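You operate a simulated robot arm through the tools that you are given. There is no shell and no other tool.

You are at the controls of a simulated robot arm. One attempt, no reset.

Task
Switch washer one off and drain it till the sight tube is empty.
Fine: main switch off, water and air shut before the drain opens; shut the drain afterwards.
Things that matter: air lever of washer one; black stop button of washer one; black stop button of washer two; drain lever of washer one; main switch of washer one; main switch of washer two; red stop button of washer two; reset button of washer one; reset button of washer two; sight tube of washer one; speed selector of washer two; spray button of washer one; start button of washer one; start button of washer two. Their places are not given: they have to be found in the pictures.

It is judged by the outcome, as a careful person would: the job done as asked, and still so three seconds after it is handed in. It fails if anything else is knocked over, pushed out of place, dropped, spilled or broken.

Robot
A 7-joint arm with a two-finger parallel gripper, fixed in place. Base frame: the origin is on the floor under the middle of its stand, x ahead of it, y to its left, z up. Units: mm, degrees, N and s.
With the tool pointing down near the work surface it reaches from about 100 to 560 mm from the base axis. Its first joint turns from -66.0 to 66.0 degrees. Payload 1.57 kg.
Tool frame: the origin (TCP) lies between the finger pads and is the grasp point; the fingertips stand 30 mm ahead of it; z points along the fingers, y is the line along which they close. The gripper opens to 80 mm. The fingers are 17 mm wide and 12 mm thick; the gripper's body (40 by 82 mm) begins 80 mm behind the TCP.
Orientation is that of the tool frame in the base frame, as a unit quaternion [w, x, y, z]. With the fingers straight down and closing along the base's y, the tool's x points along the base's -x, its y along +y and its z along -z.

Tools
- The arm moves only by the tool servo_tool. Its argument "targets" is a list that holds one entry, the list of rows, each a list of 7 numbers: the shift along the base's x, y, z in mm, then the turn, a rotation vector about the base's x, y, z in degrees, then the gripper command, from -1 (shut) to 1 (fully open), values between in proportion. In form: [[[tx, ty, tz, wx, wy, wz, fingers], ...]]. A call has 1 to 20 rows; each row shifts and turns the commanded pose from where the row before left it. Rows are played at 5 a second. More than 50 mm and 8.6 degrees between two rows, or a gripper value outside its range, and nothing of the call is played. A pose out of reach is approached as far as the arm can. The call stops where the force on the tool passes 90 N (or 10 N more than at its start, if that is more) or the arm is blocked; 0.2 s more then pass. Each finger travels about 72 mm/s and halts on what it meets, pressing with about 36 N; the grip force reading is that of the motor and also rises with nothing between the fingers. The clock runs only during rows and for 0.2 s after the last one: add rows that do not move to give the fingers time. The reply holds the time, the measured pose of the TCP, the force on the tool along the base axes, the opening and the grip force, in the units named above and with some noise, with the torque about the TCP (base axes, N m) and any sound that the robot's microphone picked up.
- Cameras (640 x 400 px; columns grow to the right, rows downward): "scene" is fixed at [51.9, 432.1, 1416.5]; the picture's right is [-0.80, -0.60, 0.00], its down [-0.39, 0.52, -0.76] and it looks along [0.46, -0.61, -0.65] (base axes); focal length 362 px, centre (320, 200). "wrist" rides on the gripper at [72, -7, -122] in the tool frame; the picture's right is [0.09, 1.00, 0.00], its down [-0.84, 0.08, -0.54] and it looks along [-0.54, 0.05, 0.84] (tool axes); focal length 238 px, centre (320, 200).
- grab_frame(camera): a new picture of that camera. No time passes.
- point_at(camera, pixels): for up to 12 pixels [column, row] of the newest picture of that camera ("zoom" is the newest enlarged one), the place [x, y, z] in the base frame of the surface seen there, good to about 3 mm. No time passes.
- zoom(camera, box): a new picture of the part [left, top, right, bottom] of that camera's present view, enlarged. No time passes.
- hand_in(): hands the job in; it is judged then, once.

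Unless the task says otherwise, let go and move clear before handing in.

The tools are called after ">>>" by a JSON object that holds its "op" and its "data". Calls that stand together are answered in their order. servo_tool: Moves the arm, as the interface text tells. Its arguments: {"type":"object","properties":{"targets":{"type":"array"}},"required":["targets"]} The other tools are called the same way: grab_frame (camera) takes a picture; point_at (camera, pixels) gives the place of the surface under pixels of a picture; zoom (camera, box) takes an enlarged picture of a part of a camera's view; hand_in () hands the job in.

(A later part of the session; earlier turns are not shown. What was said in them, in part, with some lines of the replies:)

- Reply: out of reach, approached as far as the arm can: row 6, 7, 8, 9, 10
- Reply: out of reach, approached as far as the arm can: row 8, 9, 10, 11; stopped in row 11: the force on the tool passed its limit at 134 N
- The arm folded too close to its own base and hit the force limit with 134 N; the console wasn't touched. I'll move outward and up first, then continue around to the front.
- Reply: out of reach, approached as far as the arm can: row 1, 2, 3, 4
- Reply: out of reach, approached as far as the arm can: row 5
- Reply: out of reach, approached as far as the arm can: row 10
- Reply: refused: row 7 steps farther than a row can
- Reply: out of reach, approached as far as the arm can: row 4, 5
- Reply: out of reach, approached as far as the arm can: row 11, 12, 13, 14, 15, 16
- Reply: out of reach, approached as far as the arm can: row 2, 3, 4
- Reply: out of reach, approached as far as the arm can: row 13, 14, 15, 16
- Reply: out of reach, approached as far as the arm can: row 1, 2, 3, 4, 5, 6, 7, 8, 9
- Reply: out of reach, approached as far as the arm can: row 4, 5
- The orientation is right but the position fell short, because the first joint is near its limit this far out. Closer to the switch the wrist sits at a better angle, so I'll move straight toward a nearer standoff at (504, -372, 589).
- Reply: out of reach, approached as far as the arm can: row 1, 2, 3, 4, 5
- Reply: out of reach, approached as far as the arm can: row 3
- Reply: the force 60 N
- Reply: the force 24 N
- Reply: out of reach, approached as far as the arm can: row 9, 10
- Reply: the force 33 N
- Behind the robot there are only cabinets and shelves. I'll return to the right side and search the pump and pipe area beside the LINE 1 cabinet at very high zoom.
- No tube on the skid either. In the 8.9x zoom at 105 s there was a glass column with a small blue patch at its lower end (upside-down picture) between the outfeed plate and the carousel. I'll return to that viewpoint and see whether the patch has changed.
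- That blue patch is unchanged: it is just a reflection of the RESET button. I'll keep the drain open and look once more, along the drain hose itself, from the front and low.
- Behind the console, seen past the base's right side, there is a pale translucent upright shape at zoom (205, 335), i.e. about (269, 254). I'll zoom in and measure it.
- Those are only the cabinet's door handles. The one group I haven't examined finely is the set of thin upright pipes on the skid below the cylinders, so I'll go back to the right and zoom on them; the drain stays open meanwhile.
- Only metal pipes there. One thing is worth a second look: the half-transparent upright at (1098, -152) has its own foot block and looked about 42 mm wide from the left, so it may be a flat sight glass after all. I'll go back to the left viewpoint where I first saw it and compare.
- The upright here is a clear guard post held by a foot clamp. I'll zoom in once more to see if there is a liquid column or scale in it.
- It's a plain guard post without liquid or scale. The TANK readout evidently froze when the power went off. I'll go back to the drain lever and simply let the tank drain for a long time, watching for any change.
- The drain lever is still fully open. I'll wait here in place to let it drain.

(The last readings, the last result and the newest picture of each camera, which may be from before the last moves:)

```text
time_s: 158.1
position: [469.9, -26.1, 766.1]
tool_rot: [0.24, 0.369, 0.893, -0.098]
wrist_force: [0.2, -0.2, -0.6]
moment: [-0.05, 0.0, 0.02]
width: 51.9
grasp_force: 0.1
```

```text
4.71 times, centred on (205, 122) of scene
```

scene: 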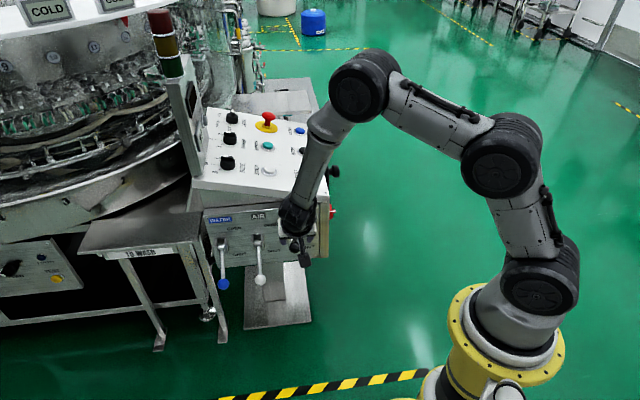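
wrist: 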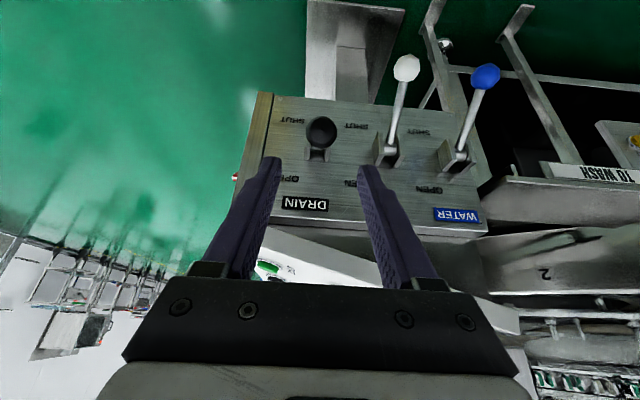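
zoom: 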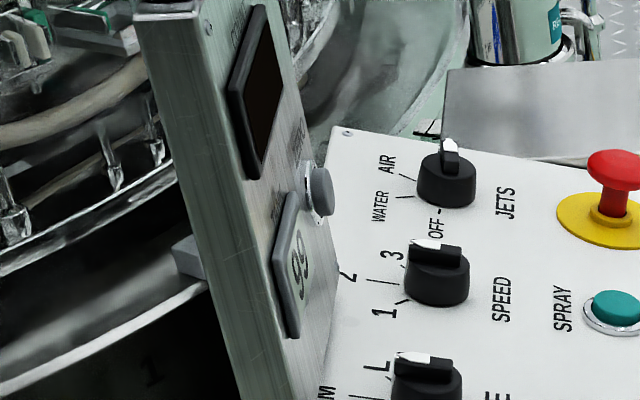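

Still 99 on the frozen readout and nothing else changes. While draining goes on I'll inspect the pump area beside the LINE 1 cabinet from the far right at high zoom.

>>> {"op": "servo_tool", "data": {"targets": [[[-5, -10, 10, 0, 0, 6, 0.3], [-10, -30, 5, 0, 0, 8, 0.3], [-10, -43, 2, 0, 0, 8, 0.3], [-10, -43, 2, 0, 0, 8, 0.3], [-10, -43, 2, 0, 0, 8, 1], [-10, -43, 0, 0, 0, 8, 1], [-10, -43, 0, 0, 0, 8, 1], [-8, -43, 0, 0, 0, 8, 1], [-5, -43, 0, 0, 0, 8, 1], [0, -30, 0, 0, -3, 0, 1], [0, 0, 0, 0, -4, 0, 1]]]}}

>>> {"op": "grab_frame", "data": {"camera": "wrist"}}

>>> {"op": "zoom", "data": {"camera": "wrist", "box": [60, 90, 180, 190]}}

```text
time_s: 160.5
position: [389.6, -397.8, 787.5]
tool_rot: [0.311, -0.212, 0.925, 0.043]
wrist_force: [-0.1, -0.2, 0.6]
moment: [0.0, 0.0, -0.02]
width: 79.7
grasp_force: 0.0
```

```text
taken
```

wrist: 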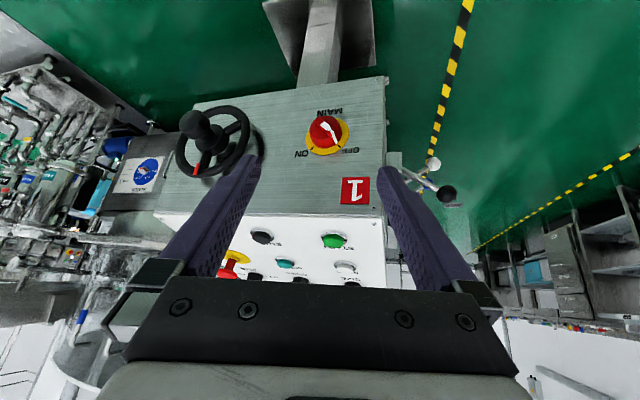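

```text
4.00 times, centred on (120, 140) of wrist
```

zoom: 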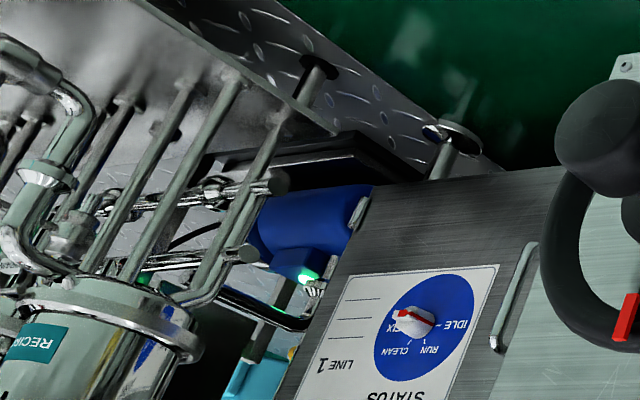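

The STATUS cabinet and pump show no gauge. One more idea: the yellowish upright strip at the right end of the valve box, scene (322-328, 205-258), separated from the plate by a dark gap. I'll zoom on it and compare it with the earlier pictures.

>>> {"op": "zoom", "data": {"camera": "scene", "box": [300, 190, 345, 265]}}

>>> {"op": "zoom", "data": {"camera": "scene", "box": [190, 190, 350, 300]}}

>>> {"op": "zoom", "data": {"camera": "wrist", "box": [360, 60, 460, 240]}}

```text
5.33 times, centred on (322, 228) of scene
```

zoom: 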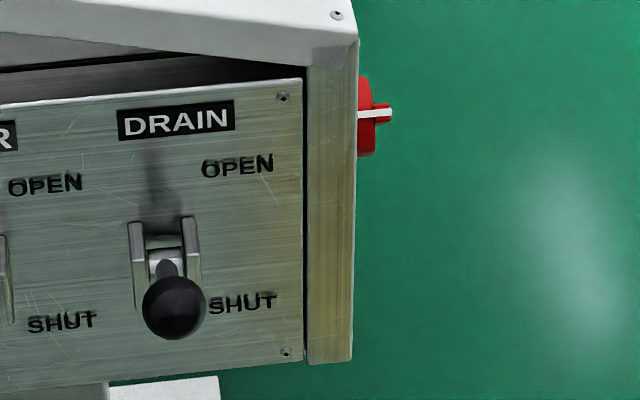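

```text
3.64 times, centred on (270, 245) of scene
```

zoom: 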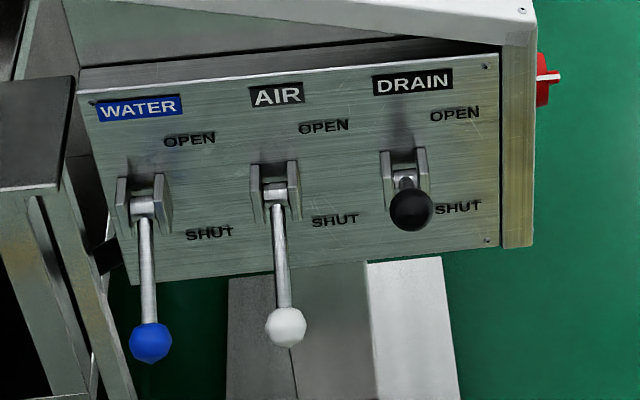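

```text
2.22 times, centred on (410, 150) of wrist
```

zoom: 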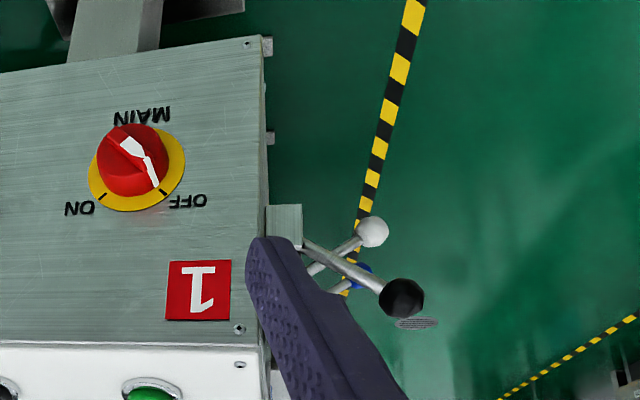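

That strip is plain metal, and the drain ball now sits at the fully open height. I'll keep draining, and meanwhile look at the washer's front from the far left, a viewpoint I haven't used.

>>> {"op": "servo_tool", "data": {"targets": [[[-3, 30, 20, 0, 0, -3, 1], [0, 43, 15, 0, 0, -3, 1], [0, 43, 15, 0, 0, -3, 1], [0, 43, 10, 0, 0, -3, 1], [0, 43, 10, 0, 0, -3, 1], [0, 43, 0, 0, 0, -3, 1], [0, 43, 0, 0, 0, -3, 1], [0, 43, 0, 0, 0, 0, 1], [0, 43, 0, 0, 0, 0, 1], [0, 43, 0, 0, 0, 0, 1], [0, 43, 0, 0, 0, 0, 1], [0, 43, 0, 0, 0, 0, 1], [0, 43, 0, 0, 0, 0, 1], [0, 43, 0, 0, 0, 0, 1], [0, 43, 0, 0, 0, 0, 1], [0, 43, 0, 0, 0, 0, 1], [0, 43, 0, 0, 0, 0, 1], [0, 43, 0, 0, 0, 0, 1], [0, 30, 0, 0, 0, 0, 1]]]}}

>>> {"op": "grab_frame", "data": {"camera": "wrist"}}

>>> {"op": "zoom", "data": {"camera": "wrist", "box": [100, 40, 400, 240]}}

```text
time_s: 164.5
position: [387.6, 395.1, 857.3]
tool_rot: [0.313, -0.04, 0.949, -0.014]
wrist_force: [0.0, -0.3, -0.6]
moment: [0.03, 0.02, 0.02]
width: 80.0
grasp_force: 0.0
```

```text
taken
```

wrist: 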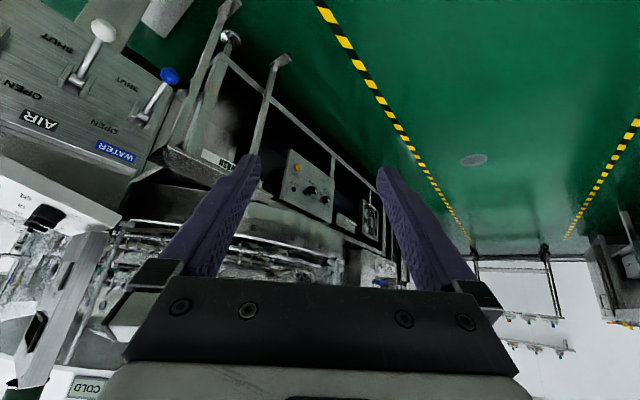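

```text
2.00 times, centred on (250, 140) of wrist
```

zoom: 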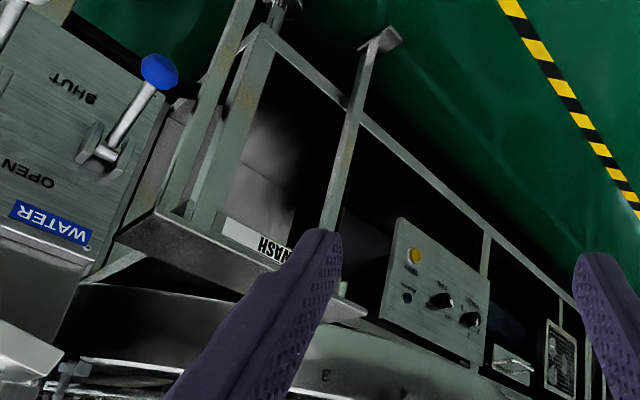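

I'll zoom on the lower-left part, where the post, the guard post and the carousel show from this side.

>>> {"op": "zoom", "data": {"camera": "wrist", "box": [0, 200, 160, 400]}}

>>> {"op": "zoom", "data": {"camera": "wrist", "box": [60, 220, 140, 290]}}

>>> {"op": "zoom", "data": {"camera": "wrist", "box": [220, 200, 380, 290]}}

```text
2.00 times, centred on (80, 300) of wrist
```

zoom: 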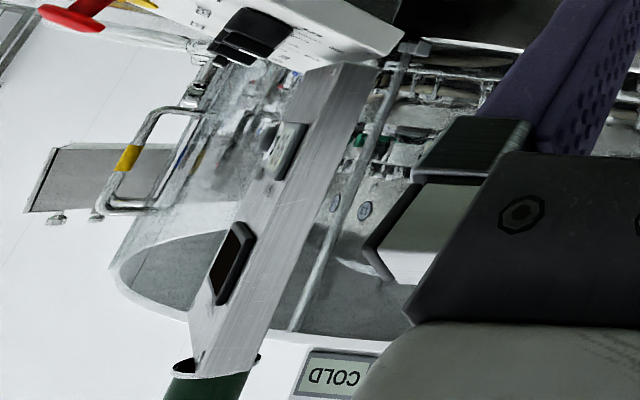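

```text
5.71 times, centred on (100, 255) of wrist
```

zoom: 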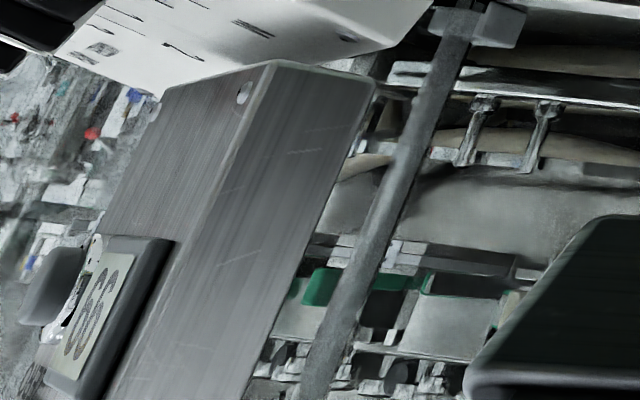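

```text
4.00 times, centred on (300, 245) of wrist
```

zoom: 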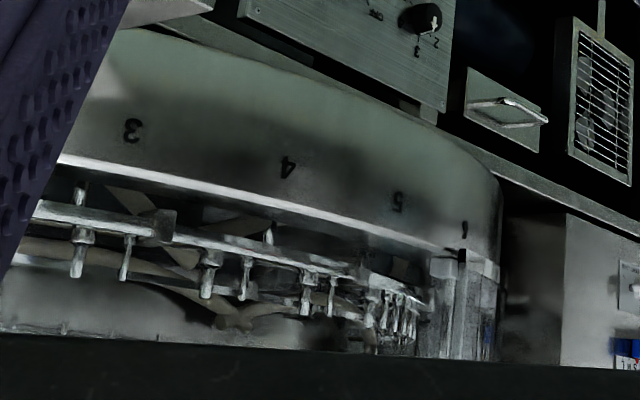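

The same clamp-and-glass post exists at the ring's left end, so these are the ends of the guard. I've now searched every reachable view; I'll go back to the drain lever and give it ample draining time.

>>> {"op": "servo_tool", "data": {"targets": [[[3, -30, 0, 0, 0, -3, 1], [5, -43, 0, 0, 0, -5, 1], [8, -43, -5, 0, 0, -5, 1], [8, -43, -10, 0, 0, -5, 1], [8, -43, -10, 0, 1, -5, 1], [10, -43, -10, 0, 1, -5, 0.3], [10, -43, -10, 0, 1, -5, 0.3], [10, -43, -15, 0, 1, -5, 0.3], [10, -43, -15, 0, 1, -5, 0.3], [8, -42, -15, 0, 1, 0, 0.3], [0, 0, 0, 0, 0, 0, 0.3]]]}}

>>> {"op": "servo_tool", "data": {"targets": [[[0, 0, 0, 0, 0, 0, 0.3], [0, 0, 0, 0, 0, 0, 0.3], [0, 0, 0, 0, 0, 0, 0.3], [0, 0, 0, 0, 0, 0, 0.3], [0, 0, 0, 0, 0, 0, 0.3], [0, 0, 0, 0, 0, 0, 0.3], [0, 0, 0, 0, 0, 0, 0.3], [0, 0, 0, 0, 0, 0, 0.3], [0, 0, 0, 0, 0, 0, 0.3], [0, 0, 0, 0, 0, 0, 0.3], [0, 0, 0, 0, 0, 0, 0.3], [0, 0, 0, 0, 0, 0, 0.3], [0, 0, 0, 0, 0, 0, 0.3], [0, 0, 0, 0, 0, 0, 0.3], [0, 0, 0, 0, 0, 0, 0.3], [0, 0, 0, 0, 0, 0, 0.3], [0, 0, 0, 0, 0, 0, 0.3], [0, 0, 0, 0, 0, 0, 0.3], [0, 0, 0, 0, 0, 0, 0.3], [0, 0, 0, 0, 0, 0, 0.3]]]}}

>>> {"op": "grab_frame", "data": {"camera": "wrist"}}

>>> {"op": "grab_frame", "data": {"camera": "scene"}}

```text
time_s: 166.9
position: [469.5, -21.9, 768.0]
tool_rot: [0.238, 0.307, 0.912, -0.136]
wrist_force: [-0.5, 0.7, 0.3]
moment: [0.01, 0.01, 0.01]
width: 52.0
grasp_force: 0.1
```

```text
time_s: 171.1
position: [470.0, -21.2, 770.0]
tool_rot: [0.236, 0.307, 0.912, -0.135]
wrist_force: [-0.1, 0.3, 0.9]
moment: [0.0, 0.01, 0.0]
width: 51.9
grasp_force: 0.0
```

```text
taken
```

wrist: 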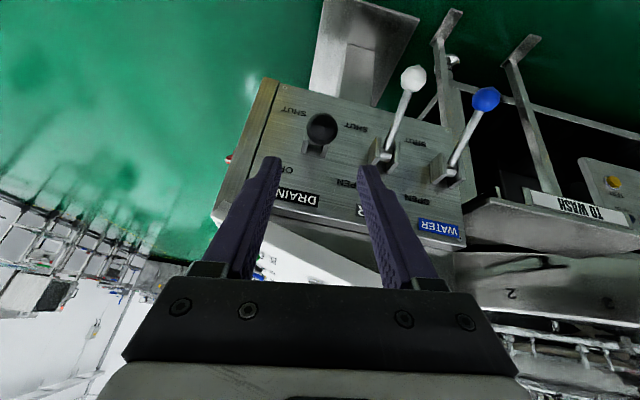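

```text
taken
```

scene: 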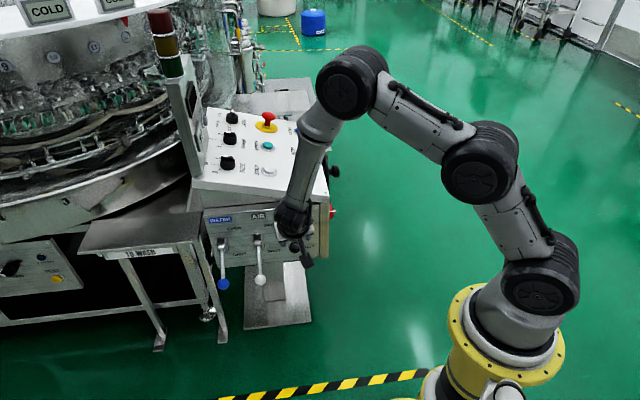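

Everything stays as set. I'll wait in place for about half a minute more.

>>> {"op": "servo_tool", "data": {"targets": [[[0, 0, 0, 0, 0, 0, 0.3], [0, 0, 0, 0, 0, 0, 0.3], [0, 0, 0, 0, 0, 0, 0.3], [0, 0, 0, 0, 0, 0, 0.3], [0, 0, 0, 0, 0, 0, 0.3], [0, 0, 0, 0, 0, 0, 0.3], [0, 0, 0, 0, 0, 0, 0.3], [0, 0, 0, 0, 0, 0, 0.3], [0, 0, 0, 0, 0, 0, 0.3], [0, 0, 0, 0, 0, 0, 0.3], [0, 0, 0, 0, 0, 0, 0.3], [0, 0, 0, 0, 0, 0, 0.3], [0, 0, 0, 0, 0, 0, 0.3], [0, 0, 0, 0, 0, 0, 0.3], [0, 0, 0, 0, 0, 0, 0.3], [0, 0, 0, 0, 0, 0, 0.3], [0, 0, 0, 0, 0, 0, 0.3], [0, 0, 0, 0, 0, 0, 0.3], [0, 0, 0, 0, 0, 0, 0.3], [0, 0, 0, 0, 0, 0, 0.3]]]}}

>>> {"op": "servo_tool", "data": {"targets": [[[0, 0, 0, 0, 0, 0, 0.3], [0, 0, 0, 0, 0, 0, 0.3], [0, 0, 0, 0, 0, 0, 0.3], [0, 0, 0, 0, 0, 0, 0.3], [0, 0, 0, 0, 0, 0, 0.3], [0, 0, 0, 0, 0, 0, 0.3], [0, 0, 0, 0, 0, 0, 0.3], [0, 0, 0, 0, 0, 0, 0.3], [0, 0, 0, 0, 0, 0, 0.3], [0, 0, 0, 0, 0, 0, 0.3], [0, 0, 0, 0, 0, 0, 0.3], [0, 0, 0, 0, 0, 0, 0.3], [0, 0, 0, 0, 0, 0, 0.3], [0, 0, 0, 0, 0, 0, 0.3], [0, 0, 0, 0, 0, 0, 0.3], [0, 0, 0, 0, 0, 0, 0.3], [0, 0, 0, 0, 0, 0, 0.3], [0, 0, 0, 0, 0, 0, 0.3], [0, 0, 0, 0, 0, 0, 0.3], [0, 0, 0, 0, 0, 0, 0.3]]]}}

>>> {"op": "servo_tool", "data": {"targets": [[[0, 0, 0, 0, 0, 0, 0.3], [0, 0, 0, 0, 0, 0, 0.3], [0, 0, 0, 0, 0, 0, 0.3], [0, 0, 0, 0, 0, 0, 0.3], [0, 0, 0, 0, 0, 0, 0.3], [0, 0, 0, 0, 0, 0, 0.3], [0, 0, 0, 0, 0, 0, 0.3], [0, 0, 0, 0, 0, 0, 0.3], [0, 0, 0, 0, 0, 0, 0.3], [0, 0, 0, 0, 0, 0, 0.3], [0, 0, 0, 0, 0, 0, 0.3], [0, 0, 0, 0, 0, 0, 0.3], [0, 0, 0, 0, 0, 0, 0.3], [0, 0, 0, 0, 0, 0, 0.3], [0, 0, 0, 0, 0, 0, 0.3], [0, 0, 0, 0, 0, 0, 0.3], [0, 0, 0, 0, 0, 0, 0.3], [0, 0, 0, 0, 0, 0, 0.3], [0, 0, 0, 0, 0, 0, 0.3], [0, 0, 0, 0, 0, 0, 0.3]]]}}

>>> {"op": "servo_tool", "data": {"targets": [[[0, 0, 0, 0, 0, 0, 0.3], [0, 0, 0, 0, 0, 0, 0.3], [0, 0, 0, 0, 0, 0, 0.3], [0, 0, 0, 0, 0, 0, 0.3], [0, 0, 0, 0, 0, 0, 0.3], [0, 0, 0, 0, 0, 0, 0.3], [0, 0, 0, 0, 0, 0, 0.3], [0, 0, 0, 0, 0, 0, 0.3], [0, 0, 0, 0, 0, 0, 0.3], [0, 0, 0, 0, 0, 0, 0.3], [0, 0, 0, 0, 0, 0, 0.3], [0, 0, 0, 0, 0, 0, 0.3], [0, 0, 0, 0, 0, 0, 0.3], [0, 0, 0, 0, 0, 0, 0.3], [0, 0, 0, 0, 0, 0, 0.3], [0, 0, 0, 0, 0, 0, 0.3], [0, 0, 0, 0, 0, 0, 0.3], [0, 0, 0, 0, 0, 0, 0.3], [0, 0, 0, 0, 0, 0, 0.3], [0, 0, 0, 0, 0, 0, 0.3]]]}}

>>> {"op": "servo_tool", "data": {"targets": [[[0, 0, 0, 0, 0, 0, 0.3], [0, 0, 0, 0, 0, 0, 0.3], [0, 0, 0, 0, 0, 0, 0.3], [0, 0, 0, 0, 0, 0, 0.3], [0, 0, 0, 0, 0, 0, 0.3], [0, 0, 0, 0, 0, 0, 0.3], [0, 0, 0, 0, 0, 0, 0.3], [0, 0, 0, 0, 0, 0, 0.3], [0, 0, 0, 0, 0, 0, 0.3], [0, 0, 0, 0, 0, 0, 0.3], [0, 0, 0, 0, 0, 0, 0.3], [0, 0, 0, 0, 0, 0, 0.3], [0, 0, 0, 0, 0, 0, 0.3], [0, 0, 0, 0, 0, 0, 0.3], [0, 0, 0, 0, 0, 0, 0.3], [0, 0, 0, 0, 0, 0, 0.3], [0, 0, 0, 0, 0, 0, 0.3], [0, 0, 0, 0, 0, 0, 0.3], [0, 0, 0, 0, 0, 0, 0.3], [0, 0, 0, 0, 0, 0, 0.3]]]}}

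>>> {"op": "servo_tool", "data": {"targets": [[[0, 0, 0, 0, 0, 0, 0.3], [0, 0, 0, 0, 0, 0, 0.3], [0, 0, 0, 0, 0, 0, 0.3], [0, 0, 0, 0, 0, 0, 0.3], [0, 0, 0, 0, 0, 0, 0.3], [0, 0, 0, 0, 0, 0, 0.3], [0, 0, 0, 0, 0, 0, 0.3], [0, 0, 0, 0, 0, 0, 0.3], [0, 0, 0, 0, 0, 0, 0.3], [0, 0, 0, 0, 0, 0, 0.3], [0, 0, 0, 0, 0, 0, 0.3], [0, 0, 0, 0, 0, 0, 0.3], [0, 0, 0, 0, 0, 0, 0.3], [0, 0, 0, 0, 0, 0, 0.3], [0, 0, 0, 0, 0, 0, 0.3], [0, 0, 0, 0, 0, 0, 0.3], [0, 0, 0, 0, 0, 0, 0.3], [0, 0, 0, 0, 0, 0, 0.3], [0, 0, 0, 0, 0, 0, 0.3], [0, 0, 0, 0, 0, 0, 0.3]]]}}

>>> {"op": "grab_frame", "data": {"camera": "scene"}}

>>> {"op": "zoom", "data": {"camera": "scene", "box": [0, 0, 10, 400]}}

>>> {"op": "zoom", "data": {"camera": "scene", "box": [0, 0, 640, 10]}}

```text
time_s: 175.3
position: [468.4, -21.8, 769.3]
tool_rot: [0.237, 0.307, 0.912, -0.136]
wrist_force: [-0.8, 0.3, -0.2]
moment: [-0.04, -0.01, -0.01]
width: 52.0
grasp_force: 0.1
```

```text
time_s: 179.5
position: [468.8, -22.4, 769.9]
tool_rot: [0.237, 0.307, 0.912, -0.135]
wrist_force: [-0.6, -0.1, 0.1]
moment: [-0.03, -0.01, 0.0]
width: 52.1
grasp_force: 0.0
```

```text
time_s: 183.7
position: [468.9, -21.8, 769.3]
tool_rot: [0.237, 0.307, 0.912, -0.136]
wrist_force: [0.1, -0.6, -0.5]
moment: [-0.02, -0.01, 0.0]
width: 52.1
grasp_force: 0.0
```

```text
time_s: 187.9
position: [469.5, -22.8, 769.6]
tool_rot: [0.236, 0.307, 0.912, -0.135]
wrist_force: [-0.8, -0.5, 0.6]
moment: [-0.01, -0.01, 0.03]
width: 52.1
grasp_force: 0.1
```

```text
time_s: 192.1
position: [468.9, -21.6, 769.4]
tool_rot: [0.237, 0.307, 0.912, -0.136]
wrist_force: [0.3, -0.5, 0.4]
moment: [0.02, -0.01, 0.01]
width: 52.2
grasp_force: 0.0
```

```text
time_s: 196.3
position: [468.5, -21.2, 768.4]
tool_rot: [0.237, 0.307, 0.912, -0.136]
wrist_force: [-0.2, 0.3, -0.5]
moment: [0.0, 0.03, -0.01]
width: 52.0
grasp_force: 0.1
```

```text
taken
```

scene: 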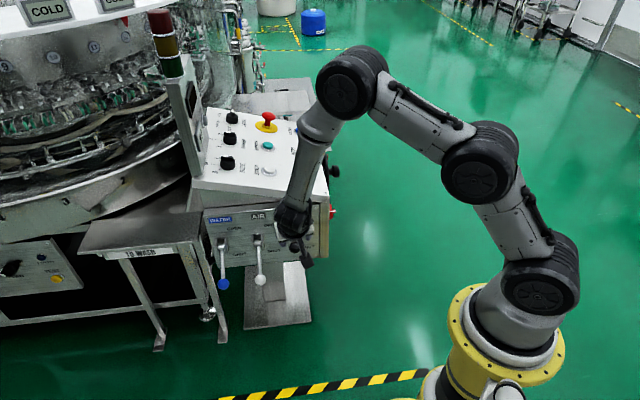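

```text
1.00 times, centred on (5, 200) of scene (not enlarged: the box is as wide or as high as the picture)
```

zoom: 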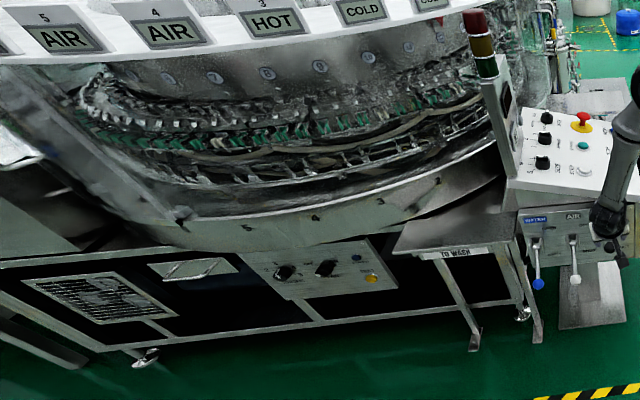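

```text
1.00 times, centred on (320, 5) of scene (not enlarged: the box is as wide or as high as the picture)
```

zoom: 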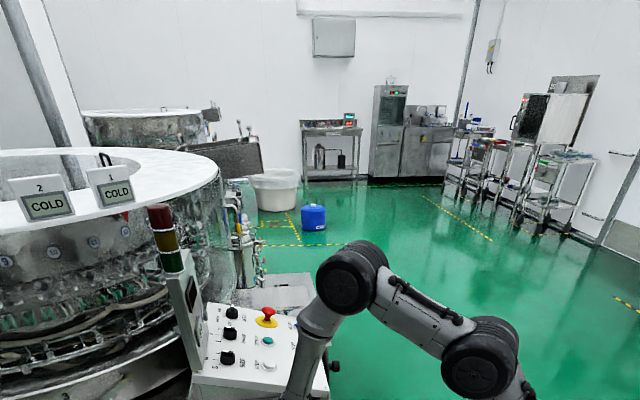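

At 196 s nothing has changed visibly and the drain has been fully open for about 95 s. I'll wait a further stretch to be on the safe side.

>>> {"op": "servo_tool", "data": {"targets": [[[0, 0, 0, 0, 0, 0, 0.3], [0, 0, 0, 0, 0, 0, 0.3], [0, 0, 0, 0, 0, 0, 0.3], [0, 0, 0, 0, 0, 0, 0.3], [0, 0, 0, 0, 0, 0, 0.3], [0, 0, 0, 0, 0, 0, 0.3], [0, 0, 0, 0, 0, 0, 0.3], [0, 0, 0, 0, 0, 0, 0.3], [0, 0, 0, 0, 0, 0, 0.3], [0, 0, 0, 0, 0, 0, 0.3], [0, 0, 0, 0, 0, 0, 0.3], [0, 0, 0, 0, 0, 0, 0.3], [0, 0, 0, 0, 0, 0, 0.3], [0, 0, 0, 0, 0, 0, 0.3], [0, 0, 0, 0, 0, 0, 0.3], [0, 0, 0, 0, 0, 0, 0.3], [0, 0, 0, 0, 0, 0, 0.3], [0, 0, 0, 0, 0, 0, 0.3], [0, 0, 0, 0, 0, 0, 0.3], [0, 0, 0, 0, 0, 0, 0.3]]]}}

>>> {"op": "servo_tool", "data": {"targets": [[[0, 0, 0, 0, 0, 0, 0.3], [0, 0, 0, 0, 0, 0, 0.3], [0, 0, 0, 0, 0, 0, 0.3], [0, 0, 0, 0, 0, 0, 0.3], [0, 0, 0, 0, 0, 0, 0.3], [0, 0, 0, 0, 0, 0, 0.3], [0, 0, 0, 0, 0, 0, 0.3], [0, 0, 0, 0, 0, 0, 0.3], [0, 0, 0, 0, 0, 0, 0.3], [0, 0, 0, 0, 0, 0, 0.3], [0, 0, 0, 0, 0, 0, 0.3], [0, 0, 0, 0, 0, 0, 0.3], [0, 0, 0, 0, 0, 0, 0.3], [0, 0, 0, 0, 0, 0, 0.3], [0, 0, 0, 0, 0, 0, 0.3], [0, 0, 0, 0, 0, 0, 0.3], [0, 0, 0, 0, 0, 0, 0.3], [0, 0, 0, 0, 0, 0, 0.3], [0, 0, 0, 0, 0, 0, 0.3], [0, 0, 0, 0, 0, 0, 0.3]]]}}

>>> {"op": "servo_tool", "data": {"targets": [[[0, 0, 0, 0, 0, 0, 0.3], [0, 0, 0, 0, 0, 0, 0.3], [0, 0, 0, 0, 0, 0, 0.3], [0, 0, 0, 0, 0, 0, 0.3], [0, 0, 0, 0, 0, 0, 0.3], [0, 0, 0, 0, 0, 0, 0.3], [0, 0, 0, 0, 0, 0, 0.3], [0, 0, 0, 0, 0, 0, 0.3], [0, 0, 0, 0, 0, 0, 0.3], [0, 0, 0, 0, 0, 0, 0.3], [0, 0, 0, 0, 0, 0, 0.3], [0, 0, 0, 0, 0, 0, 0.3], [0, 0, 0, 0, 0, 0, 0.3], [0, 0, 0, 0, 0, 0, 0.3], [0, 0, 0, 0, 0, 0, 0.3], [0, 0, 0, 0, 0, 0, 0.3], [0, 0, 0, 0, 0, 0, 0.3], [0, 0, 0, 0, 0, 0, 0.3], [0, 0, 0, 0, 0, 0, 0.3], [0, 0, 0, 0, 0, 0, 0.3]]]}}

>>> {"op": "servo_tool", "data": {"targets": [[[0, 0, 0, 0, 0, 0, 0.3], [0, 0, 0, 0, 0, 0, 0.3], [0, 0, 0, 0, 0, 0, 0.3], [0, 0, 0, 0, 0, 0, 0.3], [0, 0, 0, 0, 0, 0, 0.3], [0, 0, 0, 0, 0, 0, 0.3], [0, 0, 0, 0, 0, 0, 0.3], [0, 0, 0, 0, 0, 0, 0.3], [0, 0, 0, 0, 0, 0, 0.3], [0, 0, 0, 0, 0, 0, 0.3], [0, 0, 0, 0, 0, 0, 0.3], [0, 0, 0, 0, 0, 0, 0.3], [0, 0, 0, 0, 0, 0, 0.3], [0, 0, 0, 0, 0, 0, 0.3], [0, 0, 0, 0, 0, 0, 0.3], [0, 0, 0, 0, 0, 0, 0.3], [0, 0, 0, 0, 0, 0, 0.3], [0, 0, 0, 0, 0, 0, 0.3], [0, 0, 0, 0, 0, 0, 0.3], [0, 0, 0, 0, 0, 0, 0.3]]]}}

>>> {"op": "servo_tool", "data": {"targets": [[[0, 0, 0, 0, 0, 0, 0.3], [0, 0, 0, 0, 0, 0, 0.3], [0, 0, 0, 0, 0, 0, 0.3], [0, 0, 0, 0, 0, 0, 0.3], [0, 0, 0, 0, 0, 0, 0.3], [0, 0, 0, 0, 0, 0, 0.3], [0, 0, 0, 0, 0, 0, 0.3], [0, 0, 0, 0, 0, 0, 0.3], [0, 0, 0, 0, 0, 0, 0.3], [0, 0, 0, 0, 0, 0, 0.3], [0, 0, 0, 0, 0, 0, 0.3], [0, 0, 0, 0, 0, 0, 0.3], [0, 0, 0, 0, 0, 0, 0.3], [0, 0, 0, 0, 0, 0, 0.3], [0, 0, 0, 0, 0, 0, 0.3], [0, 0, 0, 0, 0, 0, 0.3], [0, 0, 0, 0, 0, 0, 0.3], [0, 0, 0, 0, 0, 0, 0.3], [0, 0, 0, 0, 0, 0, 0.3], [0, 0, 0, 0, 0, 0, 0.3]]]}}

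>>> {"op": "servo_tool", "data": {"targets": [[[0, 0, 0, 0, 0, 0, 0.3], [0, 0, 0, 0, 0, 0, 0.3], [0, 0, 0, 0, 0, 0, 0.3], [0, 0, 0, 0, 0, 0, 0.3], [0, 0, 0, 0, 0, 0, 0.3], [0, 0, 0, 0, 0, 0, 0.3], [0, 0, 0, 0, 0, 0, 0.3], [0, 0, 0, 0, 0, 0, 0.3], [0, 0, 0, 0, 0, 0, 0.3], [0, 0, 0, 0, 0, 0, 0.3], [0, 0, 0, 0, 0, 0, 0.3], [0, 0, 0, 0, 0, 0, 0.3], [0, 0, 0, 0, 0, 0, 0.3], [0, 0, 0, 0, 0, 0, 0.3], [0, 0, 0, 0, 0, 0, 0.3], [0, 0, 0, 0, 0, 0, 0.3], [0, 0, 0, 0, 0, 0, 0.3], [0, 0, 0, 0, 0, 0, 0.3], [0, 0, 0, 0, 0, 0, 0.3], [0, 0, 0, 0, 0, 0, 0.3]]]}}

>>> {"op": "zoom", "data": {"camera": "scene", "box": [180, 80, 230, 165]}}

>>> {"op": "grab_frame", "data": {"camera": "wrist"}}

```text
time_s: 200.5
position: [469.9, -21.0, 769.1]
tool_rot: [0.237, 0.306, 0.912, -0.135]
wrist_force: [0.9, -0.6, -0.1]
moment: [0.03, 0.01, -0.02]
width: 52.3
grasp_force: 0.0
```

```text
time_s: 204.7
position: [469.7, -21.8, 769.7]
tool_rot: [0.237, 0.307, 0.912, -0.136]
wrist_force: [-0.1, -0.3, -0.2]
moment: [0.01, 0.0, 0.04]
width: 51.7
grasp_force: 0.1
```

```text
time_s: 208.9
position: [469.0, -21.3, 769.9]
tool_rot: [0.237, 0.306, 0.912, -0.135]
wrist_force: [1.0, -0.5, -0.2]
moment: [0.02, 0.0, 0.01]
width: 52.0
grasp_force: 0.1
```

```text
time_s: 213.1
position: [468.3, -21.1, 768.6]
tool_rot: [0.236, 0.307, 0.912, -0.136]
wrist_force: [0.0, -0.7, 0.3]
moment: [-0.03, 0.01, 0.0]
width: 52.0
grasp_force: 0.1
```

```text
time_s: 217.3
position: [469.4, -21.3, 768.9]
tool_rot: [0.236, 0.307, 0.912, -0.135]
wrist_force: [0.1, 0.0, 0.7]
moment: [-0.03, 0.01, -0.01]
width: 51.9
grasp_force: 0.1
```

```text
time_s: 221.5
position: [468.8, -21.6, 769.7]
tool_rot: [0.237, 0.308, 0.912, -0.136]
wrist_force: [-0.7, -0.6, 0.2]
moment: [-0.02, 0.01, -0.01]
width: 52.1
grasp_force: 0.1
```

```text
4.71 times, centred on (205, 122) of scene
```

zoom: 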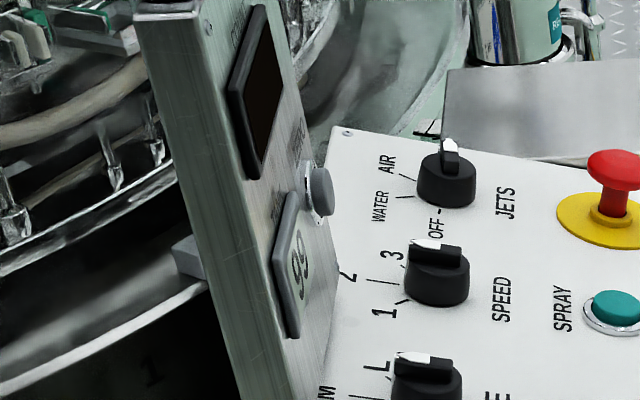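

```text
taken
```

wrist: 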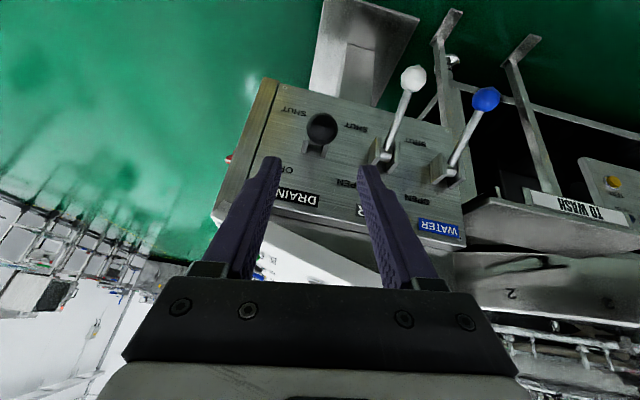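

The drain has now been fully open for about two minutes. Before shutting it I'll take one last close look at the recess between the valve box and the top panel and at the whole front.

>>> {"op": "zoom", "data": {"camera": "wrist", "box": [210, 70, 470, 230]}}

>>> {"op": "zoom", "data": {"camera": "scene", "box": [200, 180, 330, 225]}}

>>> {"op": "zoom", "data": {"camera": "wrist", "box": [400, 160, 560, 290]}}

```text
2.46 times, centred on (340, 150) of wrist
```

zoom: 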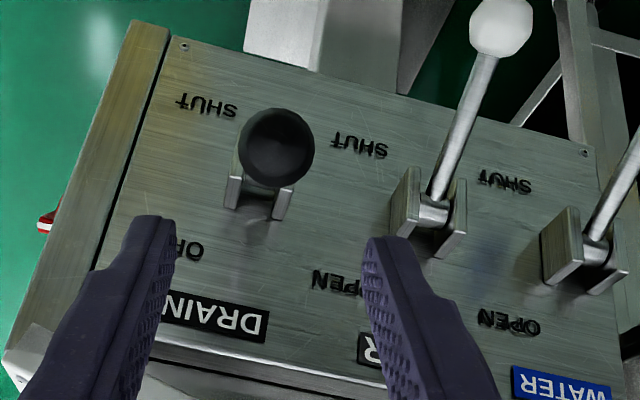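

```text
4.92 times, centred on (265, 202) of scene
```

zoom: 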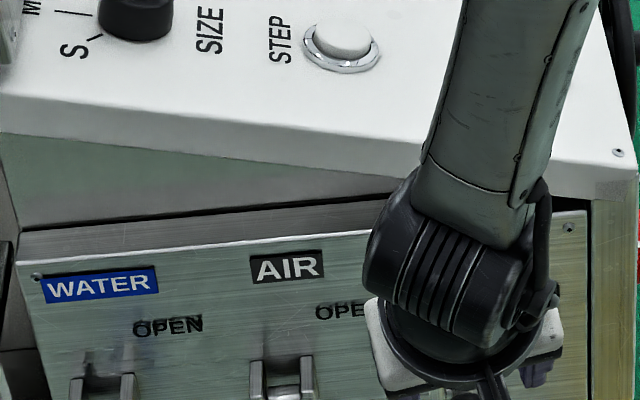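

```text
3.08 times, centred on (480, 225) of wrist
```

zoom: 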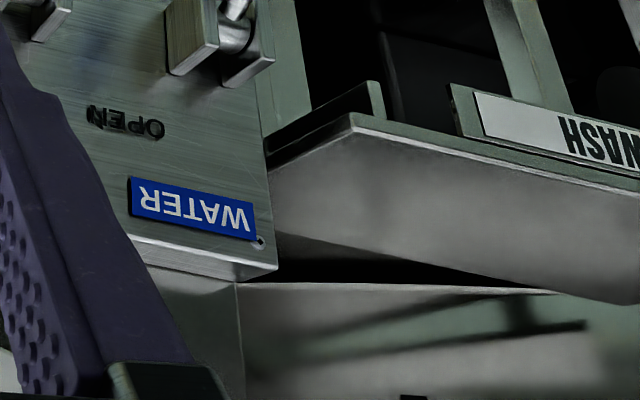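

No tube there either; the waiting has been ample. Now I'll shut the drain: close the fingers and bring them over the black ball as I did for the other levers.

>>> {"op": "servo_tool", "data": {"targets": [[[10, -11, 2, 5.07, 2.7, -2.3, -0.3], [10, -11, 0, 5.07, 2.7, -2.3, -1], [10, -11, 0, 5.07, 2.7, -2.3, -1], [21.7, -22.5, -24, 0, 0, 0, -1], [0, 0, 0, 0, 0, 0, -1], [0, 0, 0, 0, 0, 0, -1]]]}}

>>> {"op": "grab_frame", "data": {"camera": "wrist"}}

>>> {"op": "zoom", "data": {"camera": "scene", "box": [230, 180, 350, 290]}}

```text
time_s: 222.9
position: [521.2, -76.5, 747.8]
tool_rot: [0.122, 0.379, 0.916, -0.049]
wrist_force: [-0.1, 0.7, -0.1]
moment: [-0.03, -0.01, 0.03]
width: 0.1
grasp_force: 21.5
```

```text
taken
```

wrist: 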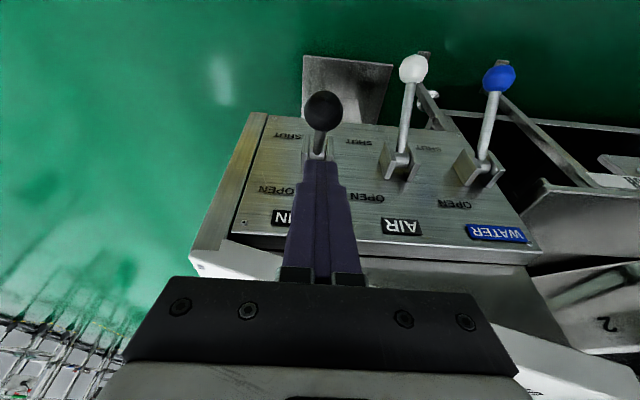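

```text
3.64 times, centred on (290, 235) of scene
```

zoom: 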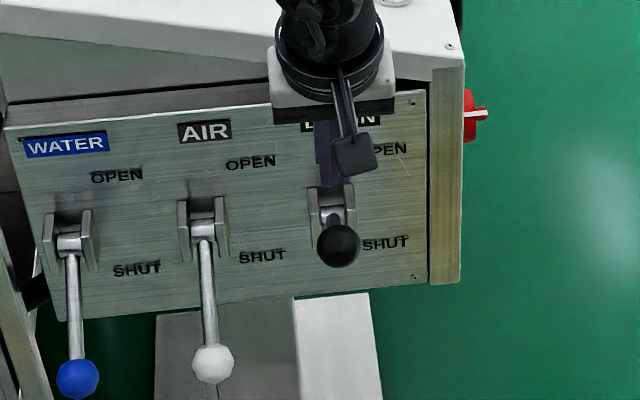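

Before shutting it, one more check is worthwhile: washer two, far behind the skid, is a twin of washer one, so finding its sight tube would tell me where ours is. The drain can stay open while I look from the right with extreme zoom.

>>> {"op": "servo_tool", "data": {"targets": [[[-5, 5, 30, 0, 0, 0, -1], [-21, -38, 15, -1.9, -2.5, 2.2, 0], [-21, -38, 15, -1.9, -2.5, 2.2, 1], [-21, -38, 15, -1.9, -2.5, 2.2, 1], [-21, -38, 15, -1.9, -2.5, 2.2, 1], [-21, -38, 15, -1.9, -2.5, 2.2, 1], [-21, -38, 15, -1.9, -2.5, 2.2, 1], [-20, -38, 10, -1.9, -2.5, 2.2, 1]]]}}

>>> {"op": "grab_frame", "data": {"camera": "wrist"}}

>>> {"op": "zoom", "data": {"camera": "wrist", "box": [260, 220, 380, 285]}}

```text
time_s: 224.7
position: [371.0, -337.3, 877.2]
tool_rot: [0.307, 0.24, 0.917, -0.079]
wrist_force: [0.4, 0.3, 0.2]
moment: [-0.04, 0.07, 0.0]
width: 80.2
grasp_force: 0.0
```

```text
taken
```

wrist: 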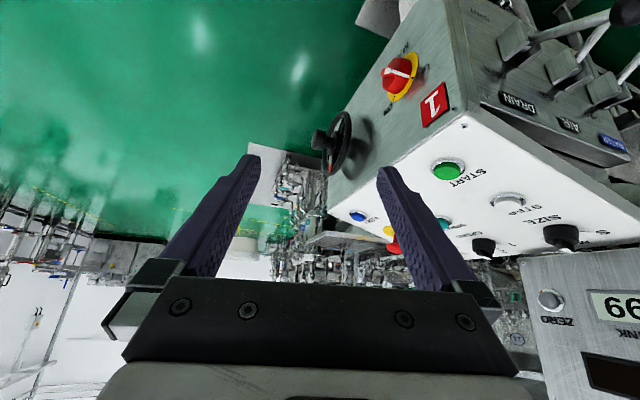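

```text
5.33 times, centred on (320, 252) of wrist
```

zoom: 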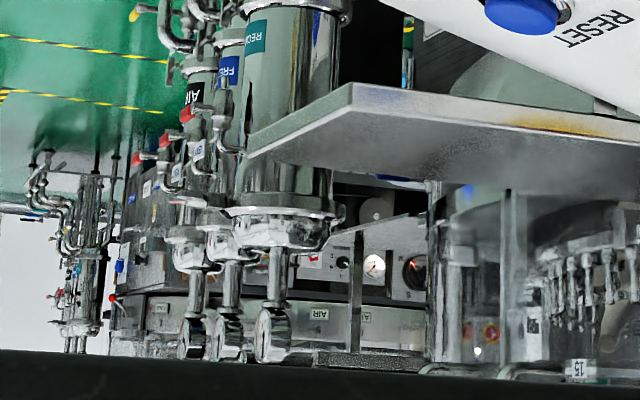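

Washer two's front shows behind the cylinders at (300-345, 245-275). I'll zoom hard on it.

>>> {"op": "zoom", "data": {"camera": "wrist", "box": [310, 244, 344, 265]}}

>>> {"op": "zoom", "data": {"camera": "wrist", "box": [278, 236, 312, 270]}}

>>> {"op": "zoom", "data": {"camera": "wrist", "box": [336, 240, 364, 280]}}

>>> {"op": "zoom", "data": {"camera": "wrist", "box": [260, 225, 290, 275]}}

```text
16.00 times, centred on (327, 254) of wrist
```

zoom: 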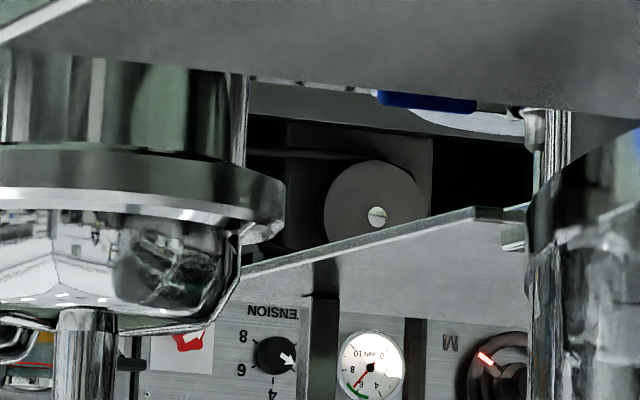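

```text
11.76 times, centred on (295, 253) of wrist
```

zoom: 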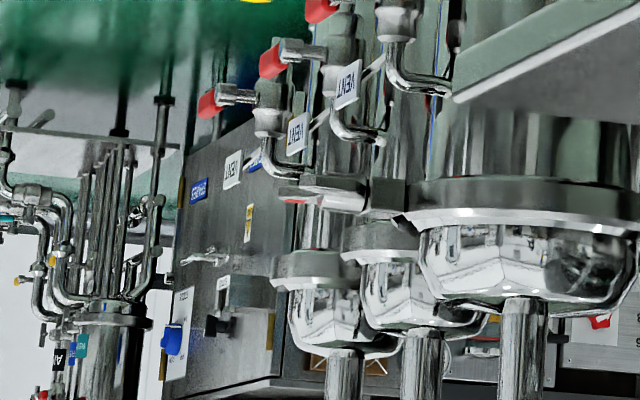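

```text
10.00 times, centred on (350, 260) of wrist
```

zoom: 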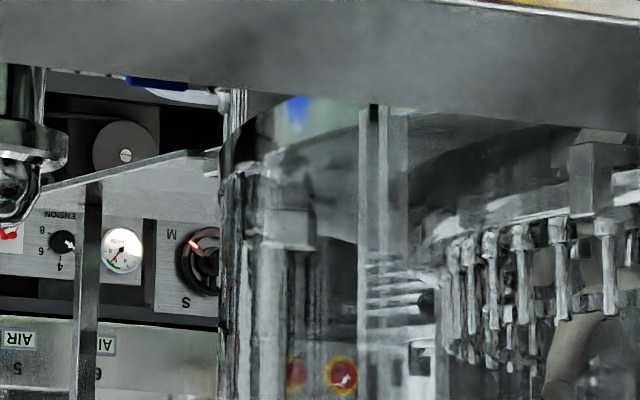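

```text
8.00 times, centred on (275, 250) of wrist
```

zoom: 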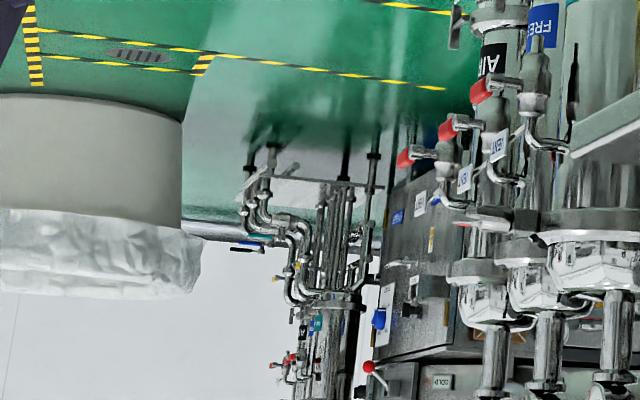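

Washer two is too far and hides its own tube. I'll go back over the drain ball now and shut the drain.

>>> {"op": "servo_tool", "data": {"targets": [[[20, 38, -10, 1.9, 2.5, -2.2, 1], [21, 38, -15, 1.9, 2.5, -2.2, 0], [21, 38, -15, 1.9, 2.5, -2.2, -1], [21, 38, -15, 1.9, 2.5, -2.2, -1], [21, 38, -15, 1.9, 2.5, -2.2, -1], [21, 38, -15, 1.9, 2.5, -2.2, -1], [21, 38, -15, 1.9, 2.5, -2.2, -1], [4, -5, -30, 0, 0, 0, -1], [0, 0, 0, 0, 0, 0, -1]]]}}

>>> {"op": "grab_frame", "data": {"camera": "wrist"}}

>>> {"op": "point_at", "data": {"camera": "wrist", "pixels": [[323, 110], [323, 105], [318, 112], [328, 112]]}}

```text
time_s: 226.7
position: [519.0, -77.6, 747.7]
tool_rot: [0.121, 0.379, 0.916, -0.048]
wrist_force: [-0.4, -0.3, 0.4]
moment: [0.01, 0.0, -0.03]
width: 0.0
grasp_force: 21.1
```

```text
taken
```

wrist: 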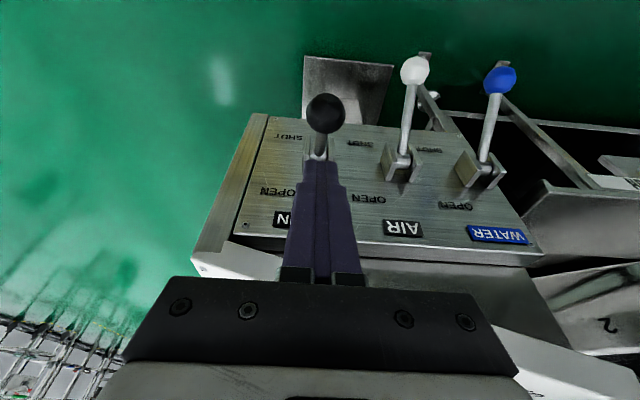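

```text
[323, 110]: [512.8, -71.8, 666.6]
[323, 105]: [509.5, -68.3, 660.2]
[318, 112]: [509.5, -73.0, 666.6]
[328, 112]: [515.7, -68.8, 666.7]
```

The drain ball is still fully open and the finger is placed on it just as it was on the air ball. I'll press it down along the arc to SHUT.

>>> {"op": "servo_tool", "data": {"targets": [[[0.5, -0.5, -36, 0, 0, 0, -1], [-3.7, 3.7, -21, 0, 0, 0, -1], [-6, 6, -17, 0, 0, 0, -1], [-3.5, 3.5, -18, 0, 0, 0, -1], [-0.9, 0.9, -18, 0, 0, 0, -1], [0.9, -0.9, -18, 0, 0, 0, -1], [3.5, -3.5, -18, 0, 0, 0, -1], [4.5, -4.5, -14, 0, 0, 0, -1], [5.2, -5.2, -13, 0, 0, 0, -1], [0, 0, 0, 0, 0, 0, -1]]]}}

>>> {"op": "grab_frame", "data": {"camera": "wrist"}}

>>> {"op": "zoom", "data": {"camera": "scene", "box": [200, 180, 340, 300]}}

```text
time_s: 228.9
position: [523.2, -77.7, 575.3]
tool_rot: [0.126, 0.379, 0.916, -0.047]
wrist_force: [-0.7, 0.3, 21.9]
moment: [-0.12, -0.03, -0.13]
width: 0.1
grasp_force: 21.9
```

```text
taken
```

wrist: 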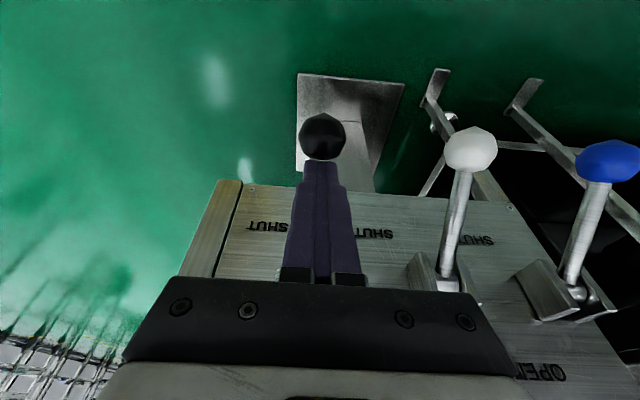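

```text
3.33 times, centred on (270, 240) of scene
```

zoom: 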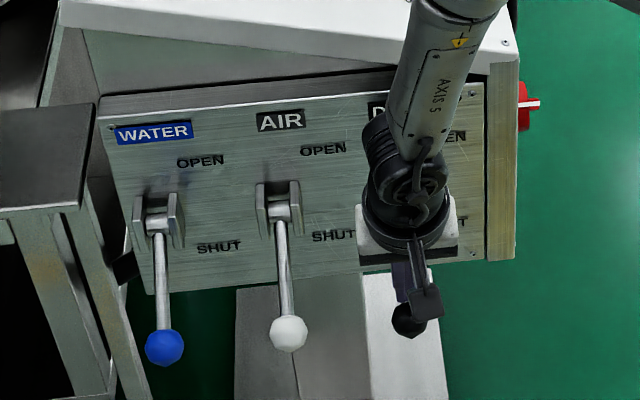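

The force of about 22 N shows the drain lever is on its SHUT stop. I'll lift straight off and move clear.

>>> {"op": "servo_tool", "data": {"targets": [[[-2, 2, 20, 0, 0, 0, -1], [-5, 5, 35, 0, 0, 0, -1], [-5, 5, 40, 0, 0, 0, -1], [-8, 8, 40, 0, 0, 0, -1], [-15, 10, 40, 0, 0, 0, -1], [-30, 10, 30, 0, 0, 0, -1], [-30, 0, 20, 0, 0, 0, -1], [0, 0, 0, 0, 0, 0, -1]]]}}

>>> {"op": "grab_frame", "data": {"camera": "wrist"}}

>>> {"op": "grab_frame", "data": {"camera": "scene"}}

>>> {"op": "zoom", "data": {"camera": "scene", "box": [190, 190, 350, 300]}}

```text
time_s: 230.7
position: [423.2, -37.8, 798.6]
tool_rot: [0.121, 0.379, 0.916, -0.049]
wrist_force: [0.2, -0.8, 1.1]
moment: [0.02, 0.0, 0.01]
width: 0.1
grasp_force: 21.2
```

```text
taken
```

wrist: 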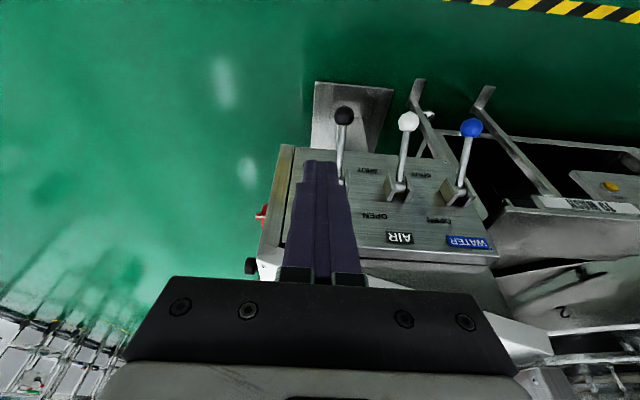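

```text
taken
```

scene: 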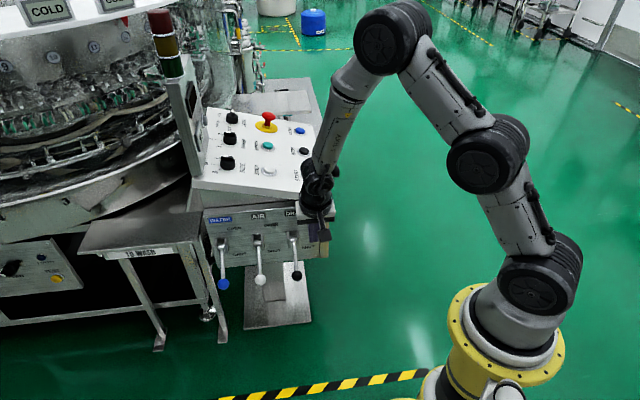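

```text
3.64 times, centred on (270, 245) of scene
```

zoom: 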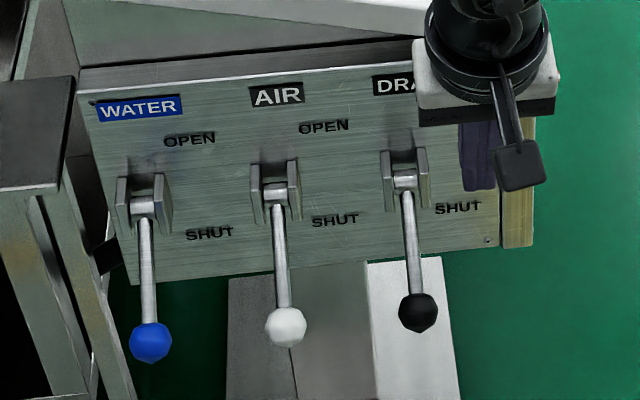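

All three levers are down at SHUT, the MAIN switch is at OFF and nothing else was moved. I'll back off a little further and take a last look at the switch, buttons and levers.

>>> {"op": "servo_tool", "data": {"targets": [[[-15, -5, 35, 0, 0, 0, -1], [-15, -5, 35, 0, 0, 0, -1], [0, 0, 0, 0, 0, 0, 0], [0, 0, 0, 0, 0, 0, 0]]]}}

>>> {"op": "grab_frame", "data": {"camera": "scene"}}

>>> {"op": "zoom", "data": {"camera": "scene", "box": [180, 90, 350, 300]}}

>>> {"op": "zoom", "data": {"camera": "scene", "box": [300, 180, 360, 230]}}

```text
time_s: 231.7
position: [394.6, -46.8, 868.7]
tool_rot: [0.121, 0.379, 0.916, -0.049]
wrist_force: [0.7, 0.0, 0.1]
moment: [-0.01, 0.0, -0.03]
width: 40.2
grasp_force: 0.1
```

```text
taken
```

scene: 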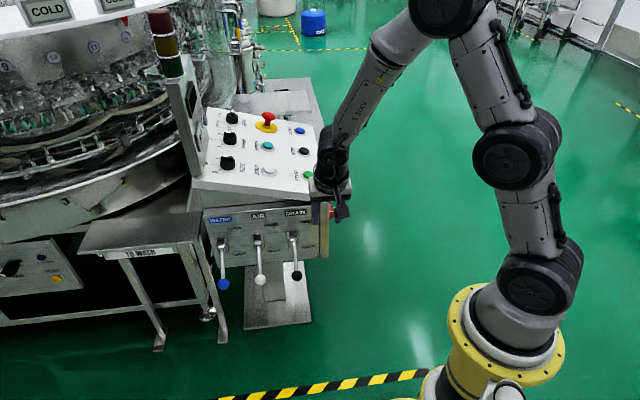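

```text
1.90 times, centred on (265, 195) of scene
```

zoom: 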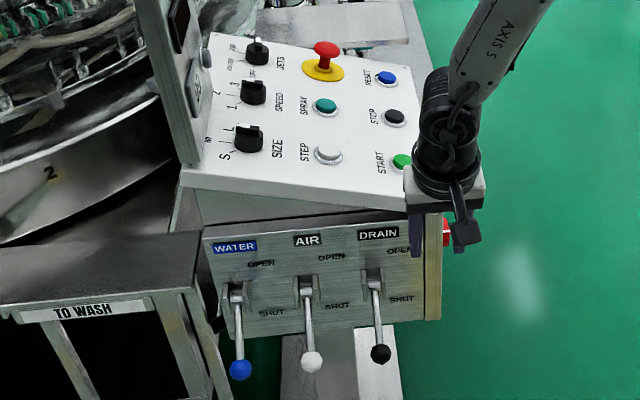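

```text
8.00 times, centred on (330, 205) of scene
```

zoom: 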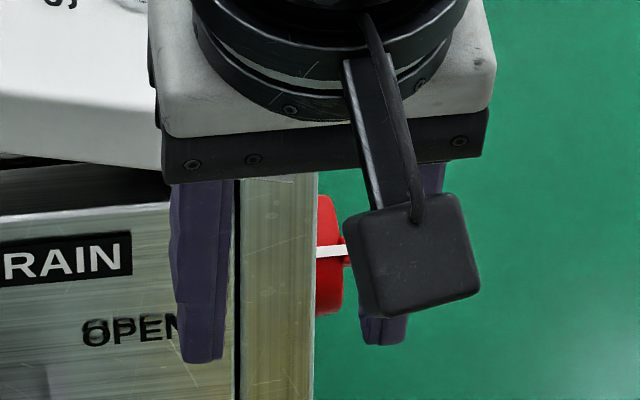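

The last pictures show the MAIN switch at OFF, the water, air and drain levers all at SHUT, the COUNT display dark, and the arm clear of everything. I never found the sight tube in any picture, so I'm judging it empty only from the drain's roughly two minutes fully open; the TANK readout stayed at 99 throughout. I'm handing in now.

>>> {"op": "hand_in", "data": {}}

```text
The job is handed in.
```

I handed the job in, but I couldn't confirm that the sight tube is empty, because I never found it in any picture.

- **Main switch:** I turned the MAIN switch marked "1" to OFF, and the COUNT display went dark.
- **Water and air:** I shut both levers, down to their stops, before opening the drain.
- **Drain:** I opened it to its stop and left it fully open for just over two minutes. Before that it stood slightly short of fully open for about 18 seconds. I then shut it down to its stop.
- **Is it empty?** I'm judging that only by how long the drain was open. The TANK readout stayed at 99 the whole time. I took it as frozen or stuck, but couldn't check, so it's possible the tank didn't fully drain.
- **Anything disturbed:** Early on, away from the console, the arm hit the force limit (134 N), apparently by folding into its own base. I touched only the main switch and the three levers and saw nothing out of place. The arm was clear of the console when I handed in.
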